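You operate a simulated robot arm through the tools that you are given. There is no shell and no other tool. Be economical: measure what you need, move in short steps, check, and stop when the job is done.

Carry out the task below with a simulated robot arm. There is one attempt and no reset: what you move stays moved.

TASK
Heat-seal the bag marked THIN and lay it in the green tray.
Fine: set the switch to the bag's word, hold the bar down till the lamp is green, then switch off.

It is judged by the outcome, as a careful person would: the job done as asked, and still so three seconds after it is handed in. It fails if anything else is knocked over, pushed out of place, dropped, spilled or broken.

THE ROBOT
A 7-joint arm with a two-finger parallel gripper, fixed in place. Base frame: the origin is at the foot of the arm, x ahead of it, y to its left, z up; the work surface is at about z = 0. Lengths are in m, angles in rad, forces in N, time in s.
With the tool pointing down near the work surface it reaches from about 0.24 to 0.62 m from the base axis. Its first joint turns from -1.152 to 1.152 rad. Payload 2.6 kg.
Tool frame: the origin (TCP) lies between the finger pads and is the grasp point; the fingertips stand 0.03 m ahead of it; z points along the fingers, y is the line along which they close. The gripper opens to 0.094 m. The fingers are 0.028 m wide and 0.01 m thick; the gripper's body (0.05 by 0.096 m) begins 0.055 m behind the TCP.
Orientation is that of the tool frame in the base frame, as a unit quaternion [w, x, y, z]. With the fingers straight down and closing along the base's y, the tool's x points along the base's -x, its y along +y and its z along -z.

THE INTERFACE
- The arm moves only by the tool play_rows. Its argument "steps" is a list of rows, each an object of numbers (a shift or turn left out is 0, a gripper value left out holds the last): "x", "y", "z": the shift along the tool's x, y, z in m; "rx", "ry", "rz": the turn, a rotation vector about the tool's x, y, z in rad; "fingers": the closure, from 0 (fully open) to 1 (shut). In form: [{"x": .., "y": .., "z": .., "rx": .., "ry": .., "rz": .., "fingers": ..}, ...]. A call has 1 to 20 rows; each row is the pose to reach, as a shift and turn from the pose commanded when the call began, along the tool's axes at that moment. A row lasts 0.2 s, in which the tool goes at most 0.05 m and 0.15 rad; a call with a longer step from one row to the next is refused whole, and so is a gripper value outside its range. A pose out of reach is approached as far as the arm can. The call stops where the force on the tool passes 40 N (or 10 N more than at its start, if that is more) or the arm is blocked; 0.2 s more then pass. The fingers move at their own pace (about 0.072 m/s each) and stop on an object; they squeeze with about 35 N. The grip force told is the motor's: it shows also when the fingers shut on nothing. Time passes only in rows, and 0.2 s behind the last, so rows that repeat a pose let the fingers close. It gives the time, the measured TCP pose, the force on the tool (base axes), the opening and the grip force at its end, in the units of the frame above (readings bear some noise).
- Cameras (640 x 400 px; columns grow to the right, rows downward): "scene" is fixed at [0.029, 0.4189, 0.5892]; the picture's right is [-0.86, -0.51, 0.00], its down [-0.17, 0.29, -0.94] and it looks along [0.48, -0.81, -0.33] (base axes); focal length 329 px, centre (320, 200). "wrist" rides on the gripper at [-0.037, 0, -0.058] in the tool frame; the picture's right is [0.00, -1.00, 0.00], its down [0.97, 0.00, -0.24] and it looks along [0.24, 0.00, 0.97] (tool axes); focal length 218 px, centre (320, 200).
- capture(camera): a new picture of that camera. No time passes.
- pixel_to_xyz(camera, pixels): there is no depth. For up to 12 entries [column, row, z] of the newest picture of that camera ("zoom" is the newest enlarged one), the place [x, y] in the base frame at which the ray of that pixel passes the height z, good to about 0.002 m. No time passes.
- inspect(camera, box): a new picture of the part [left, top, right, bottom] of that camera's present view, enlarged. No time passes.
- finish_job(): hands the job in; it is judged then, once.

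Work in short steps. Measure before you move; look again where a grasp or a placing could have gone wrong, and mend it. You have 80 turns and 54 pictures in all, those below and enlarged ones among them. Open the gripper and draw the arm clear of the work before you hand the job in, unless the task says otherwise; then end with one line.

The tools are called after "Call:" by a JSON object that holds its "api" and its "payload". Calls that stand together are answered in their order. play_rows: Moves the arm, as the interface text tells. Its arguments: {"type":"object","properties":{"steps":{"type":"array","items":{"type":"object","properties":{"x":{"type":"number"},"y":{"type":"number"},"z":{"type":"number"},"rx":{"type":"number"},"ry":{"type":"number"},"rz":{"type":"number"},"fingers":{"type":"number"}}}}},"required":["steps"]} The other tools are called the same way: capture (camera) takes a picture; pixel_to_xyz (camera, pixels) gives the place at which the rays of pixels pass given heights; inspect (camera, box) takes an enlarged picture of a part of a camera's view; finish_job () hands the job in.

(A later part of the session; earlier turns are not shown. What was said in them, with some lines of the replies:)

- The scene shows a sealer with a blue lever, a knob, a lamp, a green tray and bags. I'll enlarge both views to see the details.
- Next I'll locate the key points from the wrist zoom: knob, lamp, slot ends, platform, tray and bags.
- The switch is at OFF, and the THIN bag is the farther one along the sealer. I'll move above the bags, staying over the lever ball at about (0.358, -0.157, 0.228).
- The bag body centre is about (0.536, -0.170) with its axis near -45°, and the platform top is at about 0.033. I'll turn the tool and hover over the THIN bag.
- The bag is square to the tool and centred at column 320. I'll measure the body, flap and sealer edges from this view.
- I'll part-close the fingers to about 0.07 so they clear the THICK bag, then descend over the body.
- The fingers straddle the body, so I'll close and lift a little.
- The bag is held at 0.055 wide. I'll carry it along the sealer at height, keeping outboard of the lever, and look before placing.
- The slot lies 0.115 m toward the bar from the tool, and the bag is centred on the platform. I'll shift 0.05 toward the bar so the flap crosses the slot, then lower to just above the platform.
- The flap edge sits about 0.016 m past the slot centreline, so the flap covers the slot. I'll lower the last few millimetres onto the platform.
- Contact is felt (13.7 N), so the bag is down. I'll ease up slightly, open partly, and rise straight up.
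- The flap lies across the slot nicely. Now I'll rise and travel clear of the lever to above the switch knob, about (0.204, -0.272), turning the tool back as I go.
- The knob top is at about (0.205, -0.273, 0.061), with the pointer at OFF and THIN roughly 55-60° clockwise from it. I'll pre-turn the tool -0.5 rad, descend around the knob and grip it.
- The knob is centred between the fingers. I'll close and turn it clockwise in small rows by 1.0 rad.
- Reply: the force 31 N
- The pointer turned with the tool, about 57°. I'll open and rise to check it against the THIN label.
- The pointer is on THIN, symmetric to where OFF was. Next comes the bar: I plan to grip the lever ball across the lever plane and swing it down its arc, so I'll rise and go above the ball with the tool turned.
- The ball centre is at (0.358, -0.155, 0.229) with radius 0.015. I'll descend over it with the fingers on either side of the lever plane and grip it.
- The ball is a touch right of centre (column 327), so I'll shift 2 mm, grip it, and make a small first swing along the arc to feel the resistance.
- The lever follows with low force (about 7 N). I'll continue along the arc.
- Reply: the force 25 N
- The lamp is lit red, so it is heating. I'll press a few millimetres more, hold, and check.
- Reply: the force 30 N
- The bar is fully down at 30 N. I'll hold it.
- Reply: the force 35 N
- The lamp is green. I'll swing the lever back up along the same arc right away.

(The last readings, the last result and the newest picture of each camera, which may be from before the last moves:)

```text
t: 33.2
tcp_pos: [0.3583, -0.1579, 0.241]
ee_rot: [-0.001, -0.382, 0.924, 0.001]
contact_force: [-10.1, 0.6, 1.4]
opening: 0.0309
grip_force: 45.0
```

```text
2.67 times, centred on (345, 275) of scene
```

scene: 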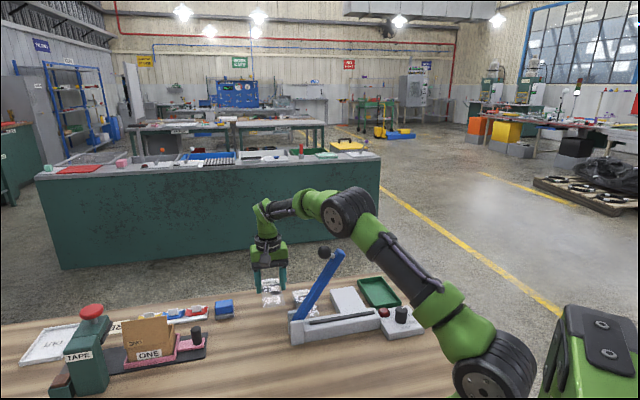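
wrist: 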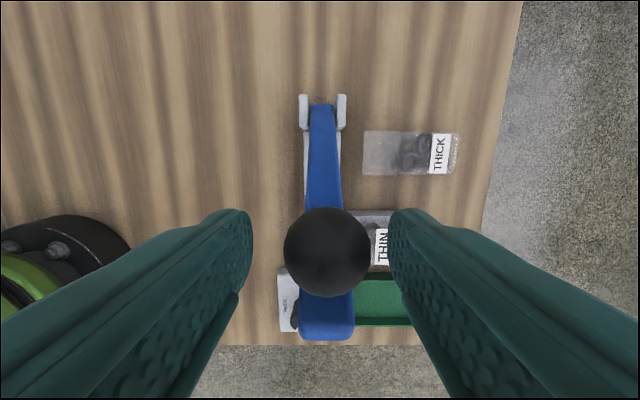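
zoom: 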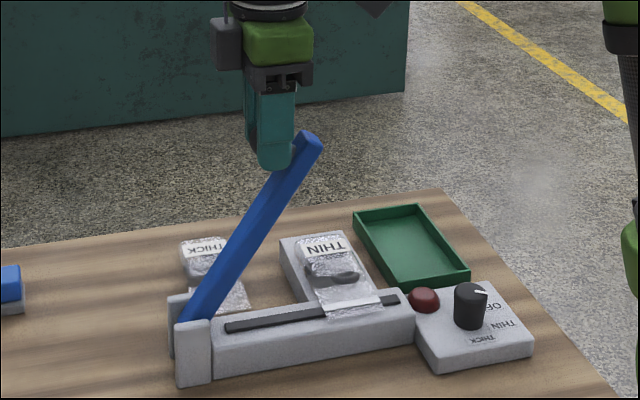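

The lever is back up and a seal line shows on the flap. I'll release the ball and return above the knob with the tool at its post-turn yaw.

Call:
{"api": "play_rows", "payload": {"steps": [{"fingers": 0.4}, {"fingers": 0.4}, {"z": -0.045}, {"z": -0.09}, {"z": -0.1, "x": 0.038, "y": 0.005, "rz": 0.13}, {"z": -0.1, "x": 0.076, "y": 0.01, "rz": 0.26}, {"z": -0.1, "x": 0.114, "y": 0.016, "rz": 0.39}, {"z": -0.1, "x": 0.152, "y": 0.021, "rz": 0.52}, {"z": -0.1, "x": 0.1894, "y": 0.0266, "rz": 0.65}, {"z": -0.06, "x": 0.1894, "y": 0.0266, "rz": 0.78}, {"z": -0.02, "x": 0.1894, "y": 0.0266, "rz": 0.91}, {"z": 0.02, "x": 0.1894, "y": 0.0266, "rz": 1.04}, {"z": 0.06, "x": 0.1894, "y": 0.0266, "rz": 1.17}, {"z": 0.09, "x": 0.1894, "y": 0.0266, "rz": 1.285}, {"z": 0.09, "x": 0.1894, "y": 0.0266, "rz": 1.285}]}}

Call:
{"api": "capture", "payload": {"camera": "wrist"}}

```text
t: 36.4
tcp_pos: [0.2045, -0.2751, 0.1502]
ee_rot: [-0.001, 0.248, 0.969, 0.0]
contact_force: [-0.4, 0.1, 0.5]
opening: 0.0564
grip_force: 0.0
```

```text
11 pictures are left
```

wrist: 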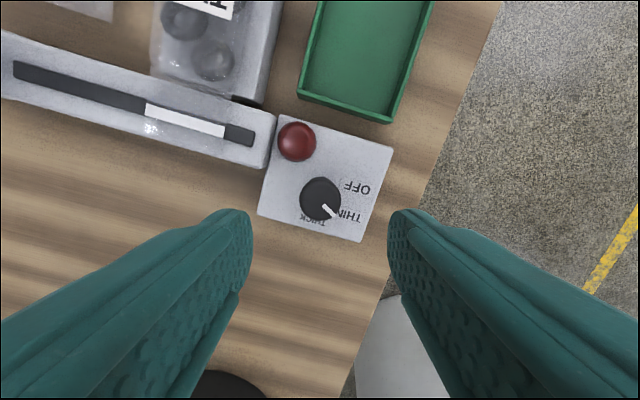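

The seal strip is visible. I'll descend on the knob, grip it and turn it back 1.0 rad to OFF.

Call:
{"api": "play_rows", "payload": {"steps": [{"y": 0.0018, "z": 0.03}, {"y": 0.0018, "z": 0.06}, {"y": 0.0018, "z": 0.078}, {"y": 0.0018, "z": 0.078, "fingers": 1}, {"y": 0.0018, "z": 0.078}, {"y": 0.0018, "z": 0.078}, {"y": 0.0018, "z": 0.078, "rz": -0.12}, {"y": 0.0018, "z": 0.078, "rz": -0.24}, {"y": 0.0018, "z": 0.078, "rz": -0.36}, {"y": 0.0018, "z": 0.078, "rz": -0.48}, {"y": 0.0018, "z": 0.078, "rz": -0.6}, {"y": 0.0018, "z": 0.078, "rz": -0.72}, {"y": 0.0018, "z": 0.078, "rz": -0.84}, {"y": 0.0018, "z": 0.078, "rz": -0.94}, {"y": 0.0018, "z": 0.078, "rz": -1.02}, {"y": 0.0018, "z": 0.078, "rz": -1.02}]}}

```text
t: 39.8
tcp_pos: [0.2051, -0.272, 0.071]
ee_rot: [-0.001, -0.257, 0.967, 0.001]
contact_force: [-14.6, -18.3, -21.5]
opening: 0.0314
grip_force: 44.8
```

Turned back fully. I'll open, rise and check the pointer.

Call:
{"api": "play_rows", "payload": {"steps": [{"fingers": 0.4}, {"fingers": 0.4}, {"z": -0.04}, {"z": -0.08}, {"z": -0.08}]}}

Call:
{"api": "inspect", "payload": {"camera": "wrist", "box": [240, 130, 400, 240]}}

```text
t: 41.0
tcp_pos: [0.2066, -0.272, 0.1526]
ee_rot: [0.0, -0.258, 0.966, 0.0]
contact_force: [-0.5, -0.2, -0.2]
opening: 0.0565
grip_force: 0.1
```

```text
3.64 times, centred on (320, 185) of wrist
```

zoom: 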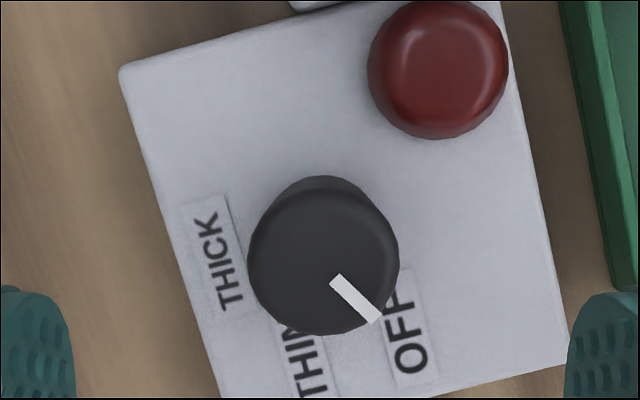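

The pointer is back at OFF (-30° from the panel axis, as at the start). Now I'll go around the lever side back to above the bag, turning the tool square to it.

Call:
{"api": "play_rows", "payload": {"steps": [{"z": -0.04, "rz": 0.13}, {"z": -0.04, "x": -0.01, "y": -0.039, "rz": 0.26}, {"z": -0.04, "x": -0.02, "y": -0.077, "rz": 0.39}, {"z": -0.04, "x": -0.0304, "y": -0.116, "rz": 0.52}, {"z": -0.04, "x": -0.0304, "y": -0.116, "rz": 0.66}, {"z": -0.04, "x": -0.0304, "y": -0.116, "rz": 0.79}, {"z": -0.04, "x": -0.0304, "y": -0.116, "rz": 0.92}, {"z": -0.04, "x": -0.065, "y": -0.107, "rz": 1.05}, {"z": -0.04, "x": -0.1, "y": -0.098, "rz": 1.18}, {"z": -0.03, "x": -0.1318, "y": -0.0895, "rz": 1.31}, {"z": 0.01, "x": -0.1318, "y": -0.0895, "rz": 1.31}, {"z": 0.04, "x": -0.1318, "y": -0.0895, "rz": 1.31}, {"z": 0.04, "x": -0.1318, "y": -0.0895, "rz": 1.31, "fingers": 0.24}, {"z": 0.04, "x": -0.1318, "y": -0.0895, "rz": 1.31}]}}

Call:
{"api": "capture", "payload": {"camera": "wrist"}}

```text
t: 44.0
tcp_pos: [0.3638, -0.2856, 0.1138]
ee_rot: [-0.001, 0.385, 0.923, 0.0]
contact_force: [-0.2, -0.2, 0.2]
opening: 0.0713
grip_force: 0.0
```

```text
9 pictures are left
```

wrist: 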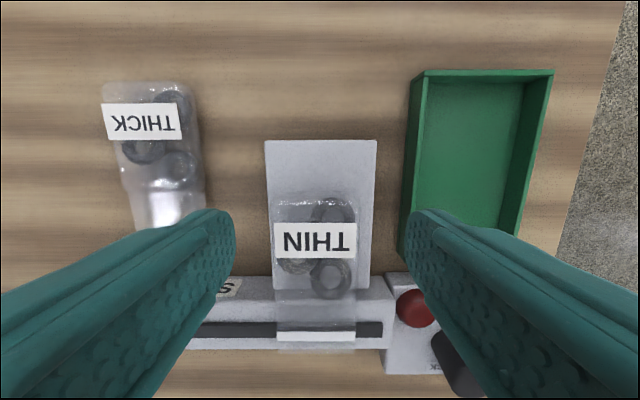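

The bag is in place, about 2.5 mm left of centre. I'll align, descend to the earlier grasp height and grip.

Call:
{"api": "play_rows", "payload": {"steps": [{"x": 0.03, "y": 0.0025}, {"x": 0.03, "y": 0.0025, "z": 0.025}, {"x": 0.03, "y": 0.0025, "z": 0.042}, {"x": 0.03, "y": 0.0025, "z": 0.049}, {"x": 0.03, "y": 0.0025, "z": 0.049, "fingers": 1}, {"x": 0.03, "y": 0.0025, "z": 0.049}, {"x": 0.03, "y": 0.0025, "z": 0.049}, {"x": 0.03, "y": 0.0025, "z": 0.03}, {"x": 0.03, "y": 0.0025, "z": 0.0}]}}

Call:
{"api": "capture", "payload": {"camera": "wrist"}}

```text
t: 46.0
tcp_pos: [0.3454, -0.2607, 0.1133]
ee_rot: [0.0, 0.384, 0.923, 0.0]
contact_force: [-0.5, -0.3, -0.4]
opening: 0.0548
grip_force: 34.9
```

```text
8 pictures are left
```

wrist: 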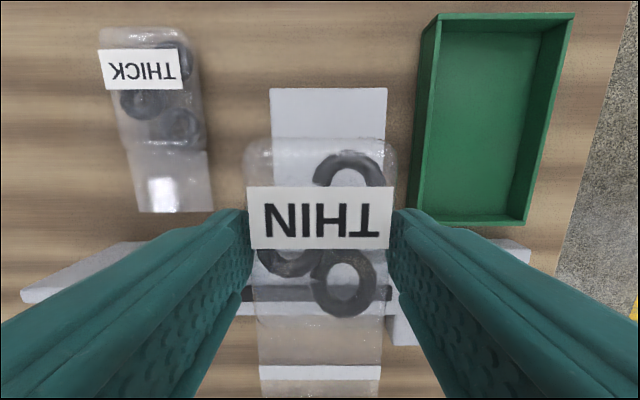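

The bag is held, with the seal stripe visible on the flap. I'll measure the tray before moving over it.

Call:
{"api": "inspect", "payload": {"camera": "wrist", "box": [390, 0, 590, 235]}}

Call:
{"api": "inspect", "payload": {"camera": "scene", "box": [335, 260, 425, 330]}}

```text
1.70 times, centred on (490, 118) of wrist
```

zoom: 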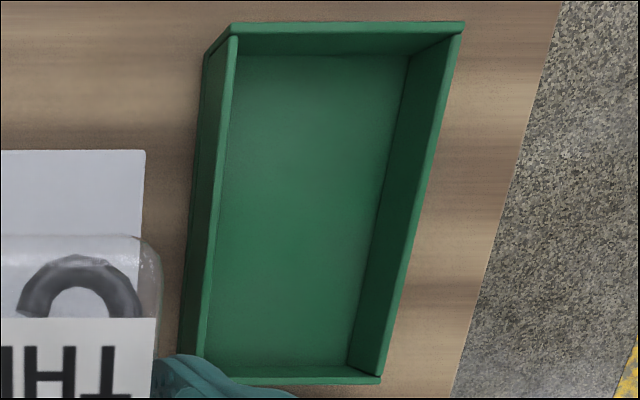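

```text
5.71 times, centred on (380, 295) of scene
```

zoom: 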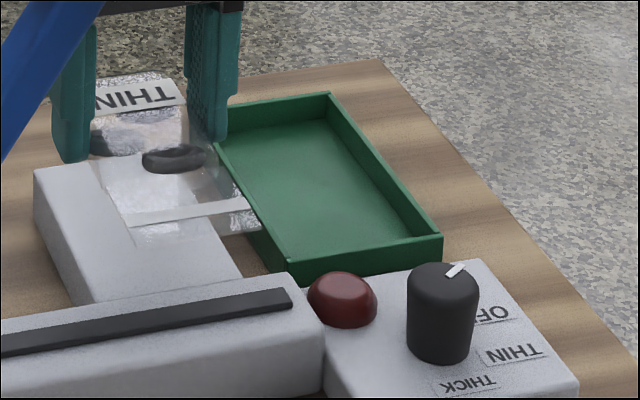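

Call:
{"api": "pixel_to_xyz", "payload": {"camera": "scene", "pixels": [[401.4, 301.2, 0.01], [401.4, 301.2, 0.02], [401.4, 301.2, 0.03]]}}

Call:
{"api": "pixel_to_xyz", "payload": {"camera": "wrist", "pixels": [[525.3, 223.5, 0.01], [525.3, 223.5, 0.02], [525.3, 223.5, 0.03], [574.5, 14, 0.02], [441, 14, 0.02], [416, 222, 0.02], [543, 33, 0.002], [443, 33, 0.02], [506, 213, 0.002], [423, 214, 0.02]]}}

```text
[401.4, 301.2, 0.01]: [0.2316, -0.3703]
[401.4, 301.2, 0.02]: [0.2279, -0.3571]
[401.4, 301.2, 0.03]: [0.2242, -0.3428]
```

```text
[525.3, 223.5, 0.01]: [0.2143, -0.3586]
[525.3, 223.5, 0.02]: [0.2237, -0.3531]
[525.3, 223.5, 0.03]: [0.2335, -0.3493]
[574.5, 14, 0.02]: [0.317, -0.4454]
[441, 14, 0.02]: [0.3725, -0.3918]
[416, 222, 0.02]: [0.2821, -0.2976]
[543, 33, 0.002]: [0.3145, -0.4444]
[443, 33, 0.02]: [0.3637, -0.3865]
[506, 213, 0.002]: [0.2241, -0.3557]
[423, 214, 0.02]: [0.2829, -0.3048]
```

The tray rim is at z≈0.023 and its interior about 0.074 wide, too narrow for bag plus fingers (0.075). To set the bag down gently, I'll put it back on the platform and regrip 9 mm higher.

Call:
{"api": "play_rows", "payload": {"steps": [{"z": 0.03}, {"z": 0.045}, {"z": 0.049}, {"z": 0.049, "fingers": 0.26}, {"z": 0.049}, {"z": 0.04}, {"z": 0.04, "fingers": 1}, {"z": 0.04}, {"z": 0.04}, {"z": 0.02}, {"z": -0.01}]}}

Call:
{"api": "capture", "payload": {"camera": "wrist"}}

```text
t: 48.4
tcp_pos: [0.3465, -0.2608, 0.1233]
ee_rot: [0.0, 0.385, 0.923, 0.0]
contact_force: [-0.2, -0.1, 0.2]
opening: 0.0548
grip_force: 35.1
```

```text
5 pictures are left
```

wrist: 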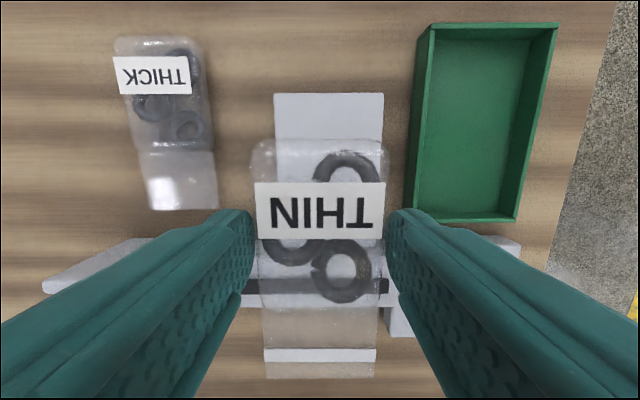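

Call:
{"api": "pixel_to_xyz", "payload": {"camera": "wrist", "pixels": [[320, 378, 0.088], [320, 378, 0.095], [320, 141, 0.095], [320, 141, 0.085], [435, 24, 0.023], [558, 24, 0.023], [518, 220, 0.023], [410, 217, 0.023], [252, 235, 0.09], [386, 235, 0.09]]}}

```text
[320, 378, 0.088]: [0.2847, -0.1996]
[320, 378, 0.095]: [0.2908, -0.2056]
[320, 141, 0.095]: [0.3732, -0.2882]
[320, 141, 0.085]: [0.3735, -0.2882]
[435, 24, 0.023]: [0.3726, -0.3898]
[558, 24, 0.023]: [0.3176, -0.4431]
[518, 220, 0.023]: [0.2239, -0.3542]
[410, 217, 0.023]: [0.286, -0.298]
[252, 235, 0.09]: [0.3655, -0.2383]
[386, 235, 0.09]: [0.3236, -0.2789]
```

The bag (about 0.12 m) just fits the tray (interior about 0.124 m). I'll carry it over the tray centre, lower to just above the rim and look.

Call:
{"api": "play_rows", "payload": {"steps": [{"x": -0.02, "y": -0.03}, {"x": -0.04, "y": -0.06}, {"x": -0.06, "y": -0.09}, {"x": -0.0687, "y": -0.1109}, {"x": -0.0687, "y": -0.1109, "z": 0.02}, {"x": -0.0687, "y": -0.1109, "z": 0.042}, {"x": -0.0687, "y": -0.1109, "z": 0.042}]}}

Call:
{"api": "capture", "payload": {"camera": "wrist"}}

```text
t: 50.0
tcp_pos: [0.3169, -0.3881, 0.0802]
ee_rot: [0.0, 0.385, 0.923, 0.0]
contact_force: [-0.6, -0.3, -0.7]
opening: 0.0547
grip_force: 34.3
```

```text
4 pictures are left
```

wrist: 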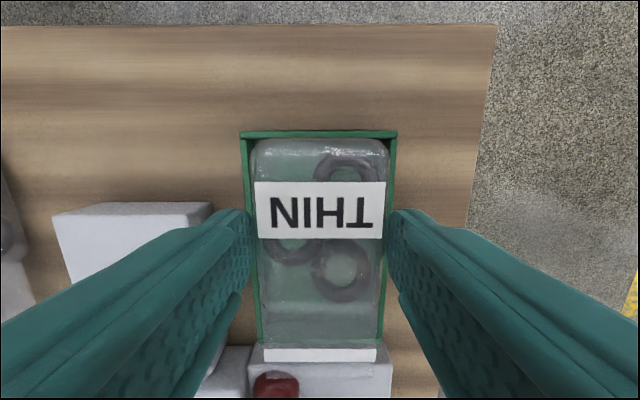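

Call:
{"api": "inspect", "payload": {"camera": "wrist", "box": [230, 120, 410, 380]}}

Call:
{"api": "pixel_to_xyz", "payload": {"camera": "wrist", "pixels": [[320, 131, 0.023], [320, 137, 0.023], [320, 141, 0.05], [320, 141, 0.042], [320, 344, 0.023], [320, 362, 0.045], [320, 378, 0.045]]}}

```text
1.54 times, centred on (320, 250) of wrist
```

zoom: 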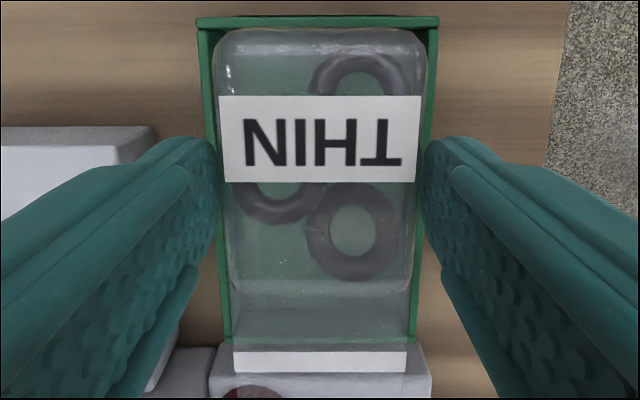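

```text
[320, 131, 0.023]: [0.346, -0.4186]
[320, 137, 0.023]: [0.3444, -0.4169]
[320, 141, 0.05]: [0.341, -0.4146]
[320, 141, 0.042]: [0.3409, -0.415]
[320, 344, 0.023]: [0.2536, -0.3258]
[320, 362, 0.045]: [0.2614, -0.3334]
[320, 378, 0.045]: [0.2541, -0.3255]
```

Laterally it is centred; along the length I'll shift 2 mm to the far end, then lower until the fingertips are just above the rim.

Call:
{"api": "play_rows", "payload": {"steps": [{"x": -0.002}, {"x": -0.002, "z": 0.01}, {"x": -0.002, "z": 0.018}, {"x": -0.002, "z": 0.0225}, {"x": -0.002, "z": 0.0225}]}}

Call:
{"api": "inspect", "payload": {"camera": "scene", "box": [330, 255, 420, 325]}}

```text
t: 51.2
tcp_pos: [0.3176, -0.3912, 0.0592]
ee_rot: [0.003, 0.385, 0.923, -0.001]
contact_force: [3.9, -1.9, 13.8]
opening: 0.0543
grip_force: 35.3
```

```text
5.71 times, centred on (375, 290) of scene
```

zoom: 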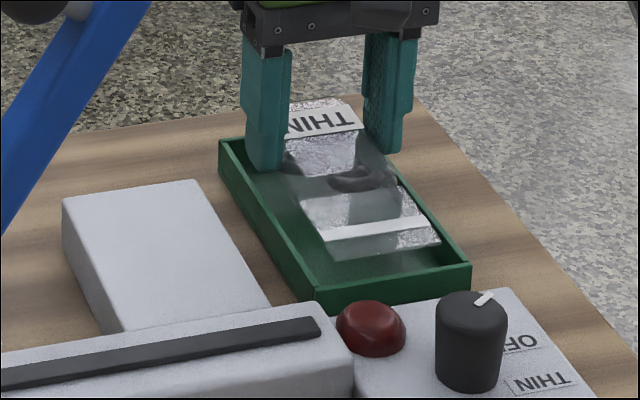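

There is 13.8 N of contact, and the scene shows a gap at the near end, so the body is likely touching the far rim. I'll raise 5 mm, shift back 6 mm, and lower again.

Call:
{"api": "play_rows", "payload": {"steps": [{"z": -0.006}, {"z": -0.006, "x": 0.006}, {"z": -0.002, "x": 0.006}, {"z": 0.0, "x": 0.006}, {"z": 0.0, "x": 0.006}]}}

```text
t: 52.4
tcp_pos: [0.3128, -0.3869, 0.0579]
ee_rot: [0.001, 0.385, 0.923, 0.0]
contact_force: [-0.5, 0.5, 0.1]
opening: 0.0548
grip_force: 35.0
```

The contact is gone, so I'll lower a bit more while watching the force.

Call:
{"api": "play_rows", "payload": {"steps": [{"z": 0.0015}, {"z": 0.003}, {"z": 0.003}]}}

Call:
{"api": "capture", "payload": {"camera": "wrist"}}

```text
t: 53.2
tcp_pos: [0.3132, -0.3867, 0.0549]
ee_rot: [-0.001, 0.385, 0.923, 0.0]
contact_force: [-0.3, -0.3, -0.8]
opening: 0.0548
grip_force: 35.0
```

```text
1 pictures are left
```

wrist: 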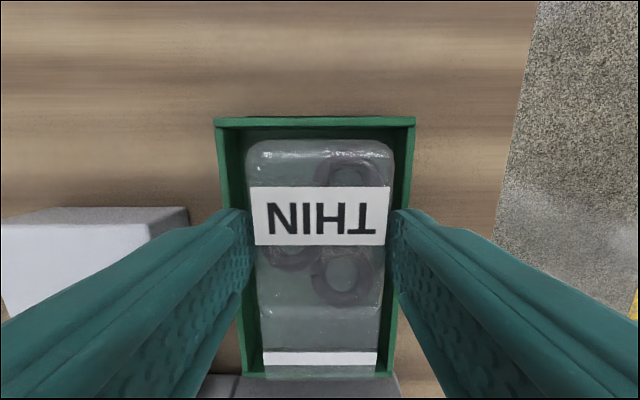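

The bag lies wholly inside the tray walls with fingertips about level with the rim. I'll rise 2 mm so opening can't push the walls, release with a small opening, and lift straight up.

Call:
{"api": "play_rows", "payload": {"steps": [{"z": -0.002}, {"z": -0.002, "fingers": 0.33}, {"z": -0.002}, {"z": -0.002}, {"z": -0.015}, {"z": -0.04}, {"z": -0.08}, {"z": -0.12}, {"z": -0.15}]}}

Call:
{"api": "inspect", "payload": {"camera": "scene", "box": [260, 210, 430, 340]}}

```text
t: 55.2
tcp_pos: [0.3135, -0.3859, 0.2048]
ee_rot: [0.0, 0.385, 0.923, -0.001]
contact_force: [-0.3, 1.0, 0.0]
opening: 0.063
grip_force: 0.0
```

```text
3.08 times, centred on (345, 275) of scene
```

zoom: 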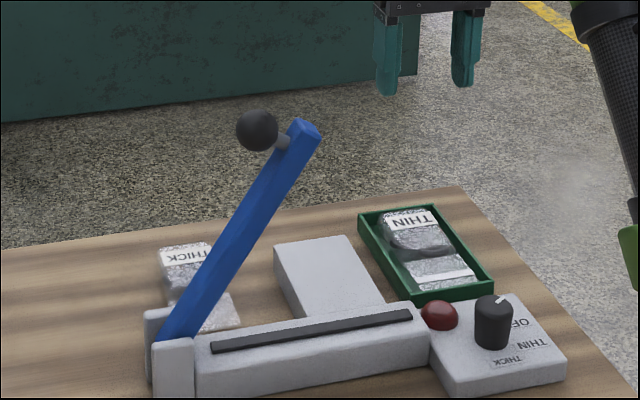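

The bag lies flat in the green tray, sealed. The lever is up, the switch is at OFF and the lamp is out, so I'll open fully, rise a little more, and hand in.

Call:
{"api": "play_rows", "payload": {"steps": [{"z": -0.04, "fingers": 0}, {"z": -0.08}, {"z": -0.12}, {"z": -0.12}]}}

Call:
{"api": "finish_job", "payload": {}}

```text
t: 56.2
tcp_pos: [0.3157, -0.3854, 0.3251]
ee_rot: [0.0, 0.385, 0.923, 0.001]
contact_force: [-0.4, -0.3, 0.4]
opening: 0.0939
grip_force: 0.1
```

```text
The job is handed in.
```

The THIN bag is heat-sealed at the THIN setting (bar held down until the lamp went green) and lies flat in the green tray; the switch is back at OFF, the lever is up and the arm is clear.
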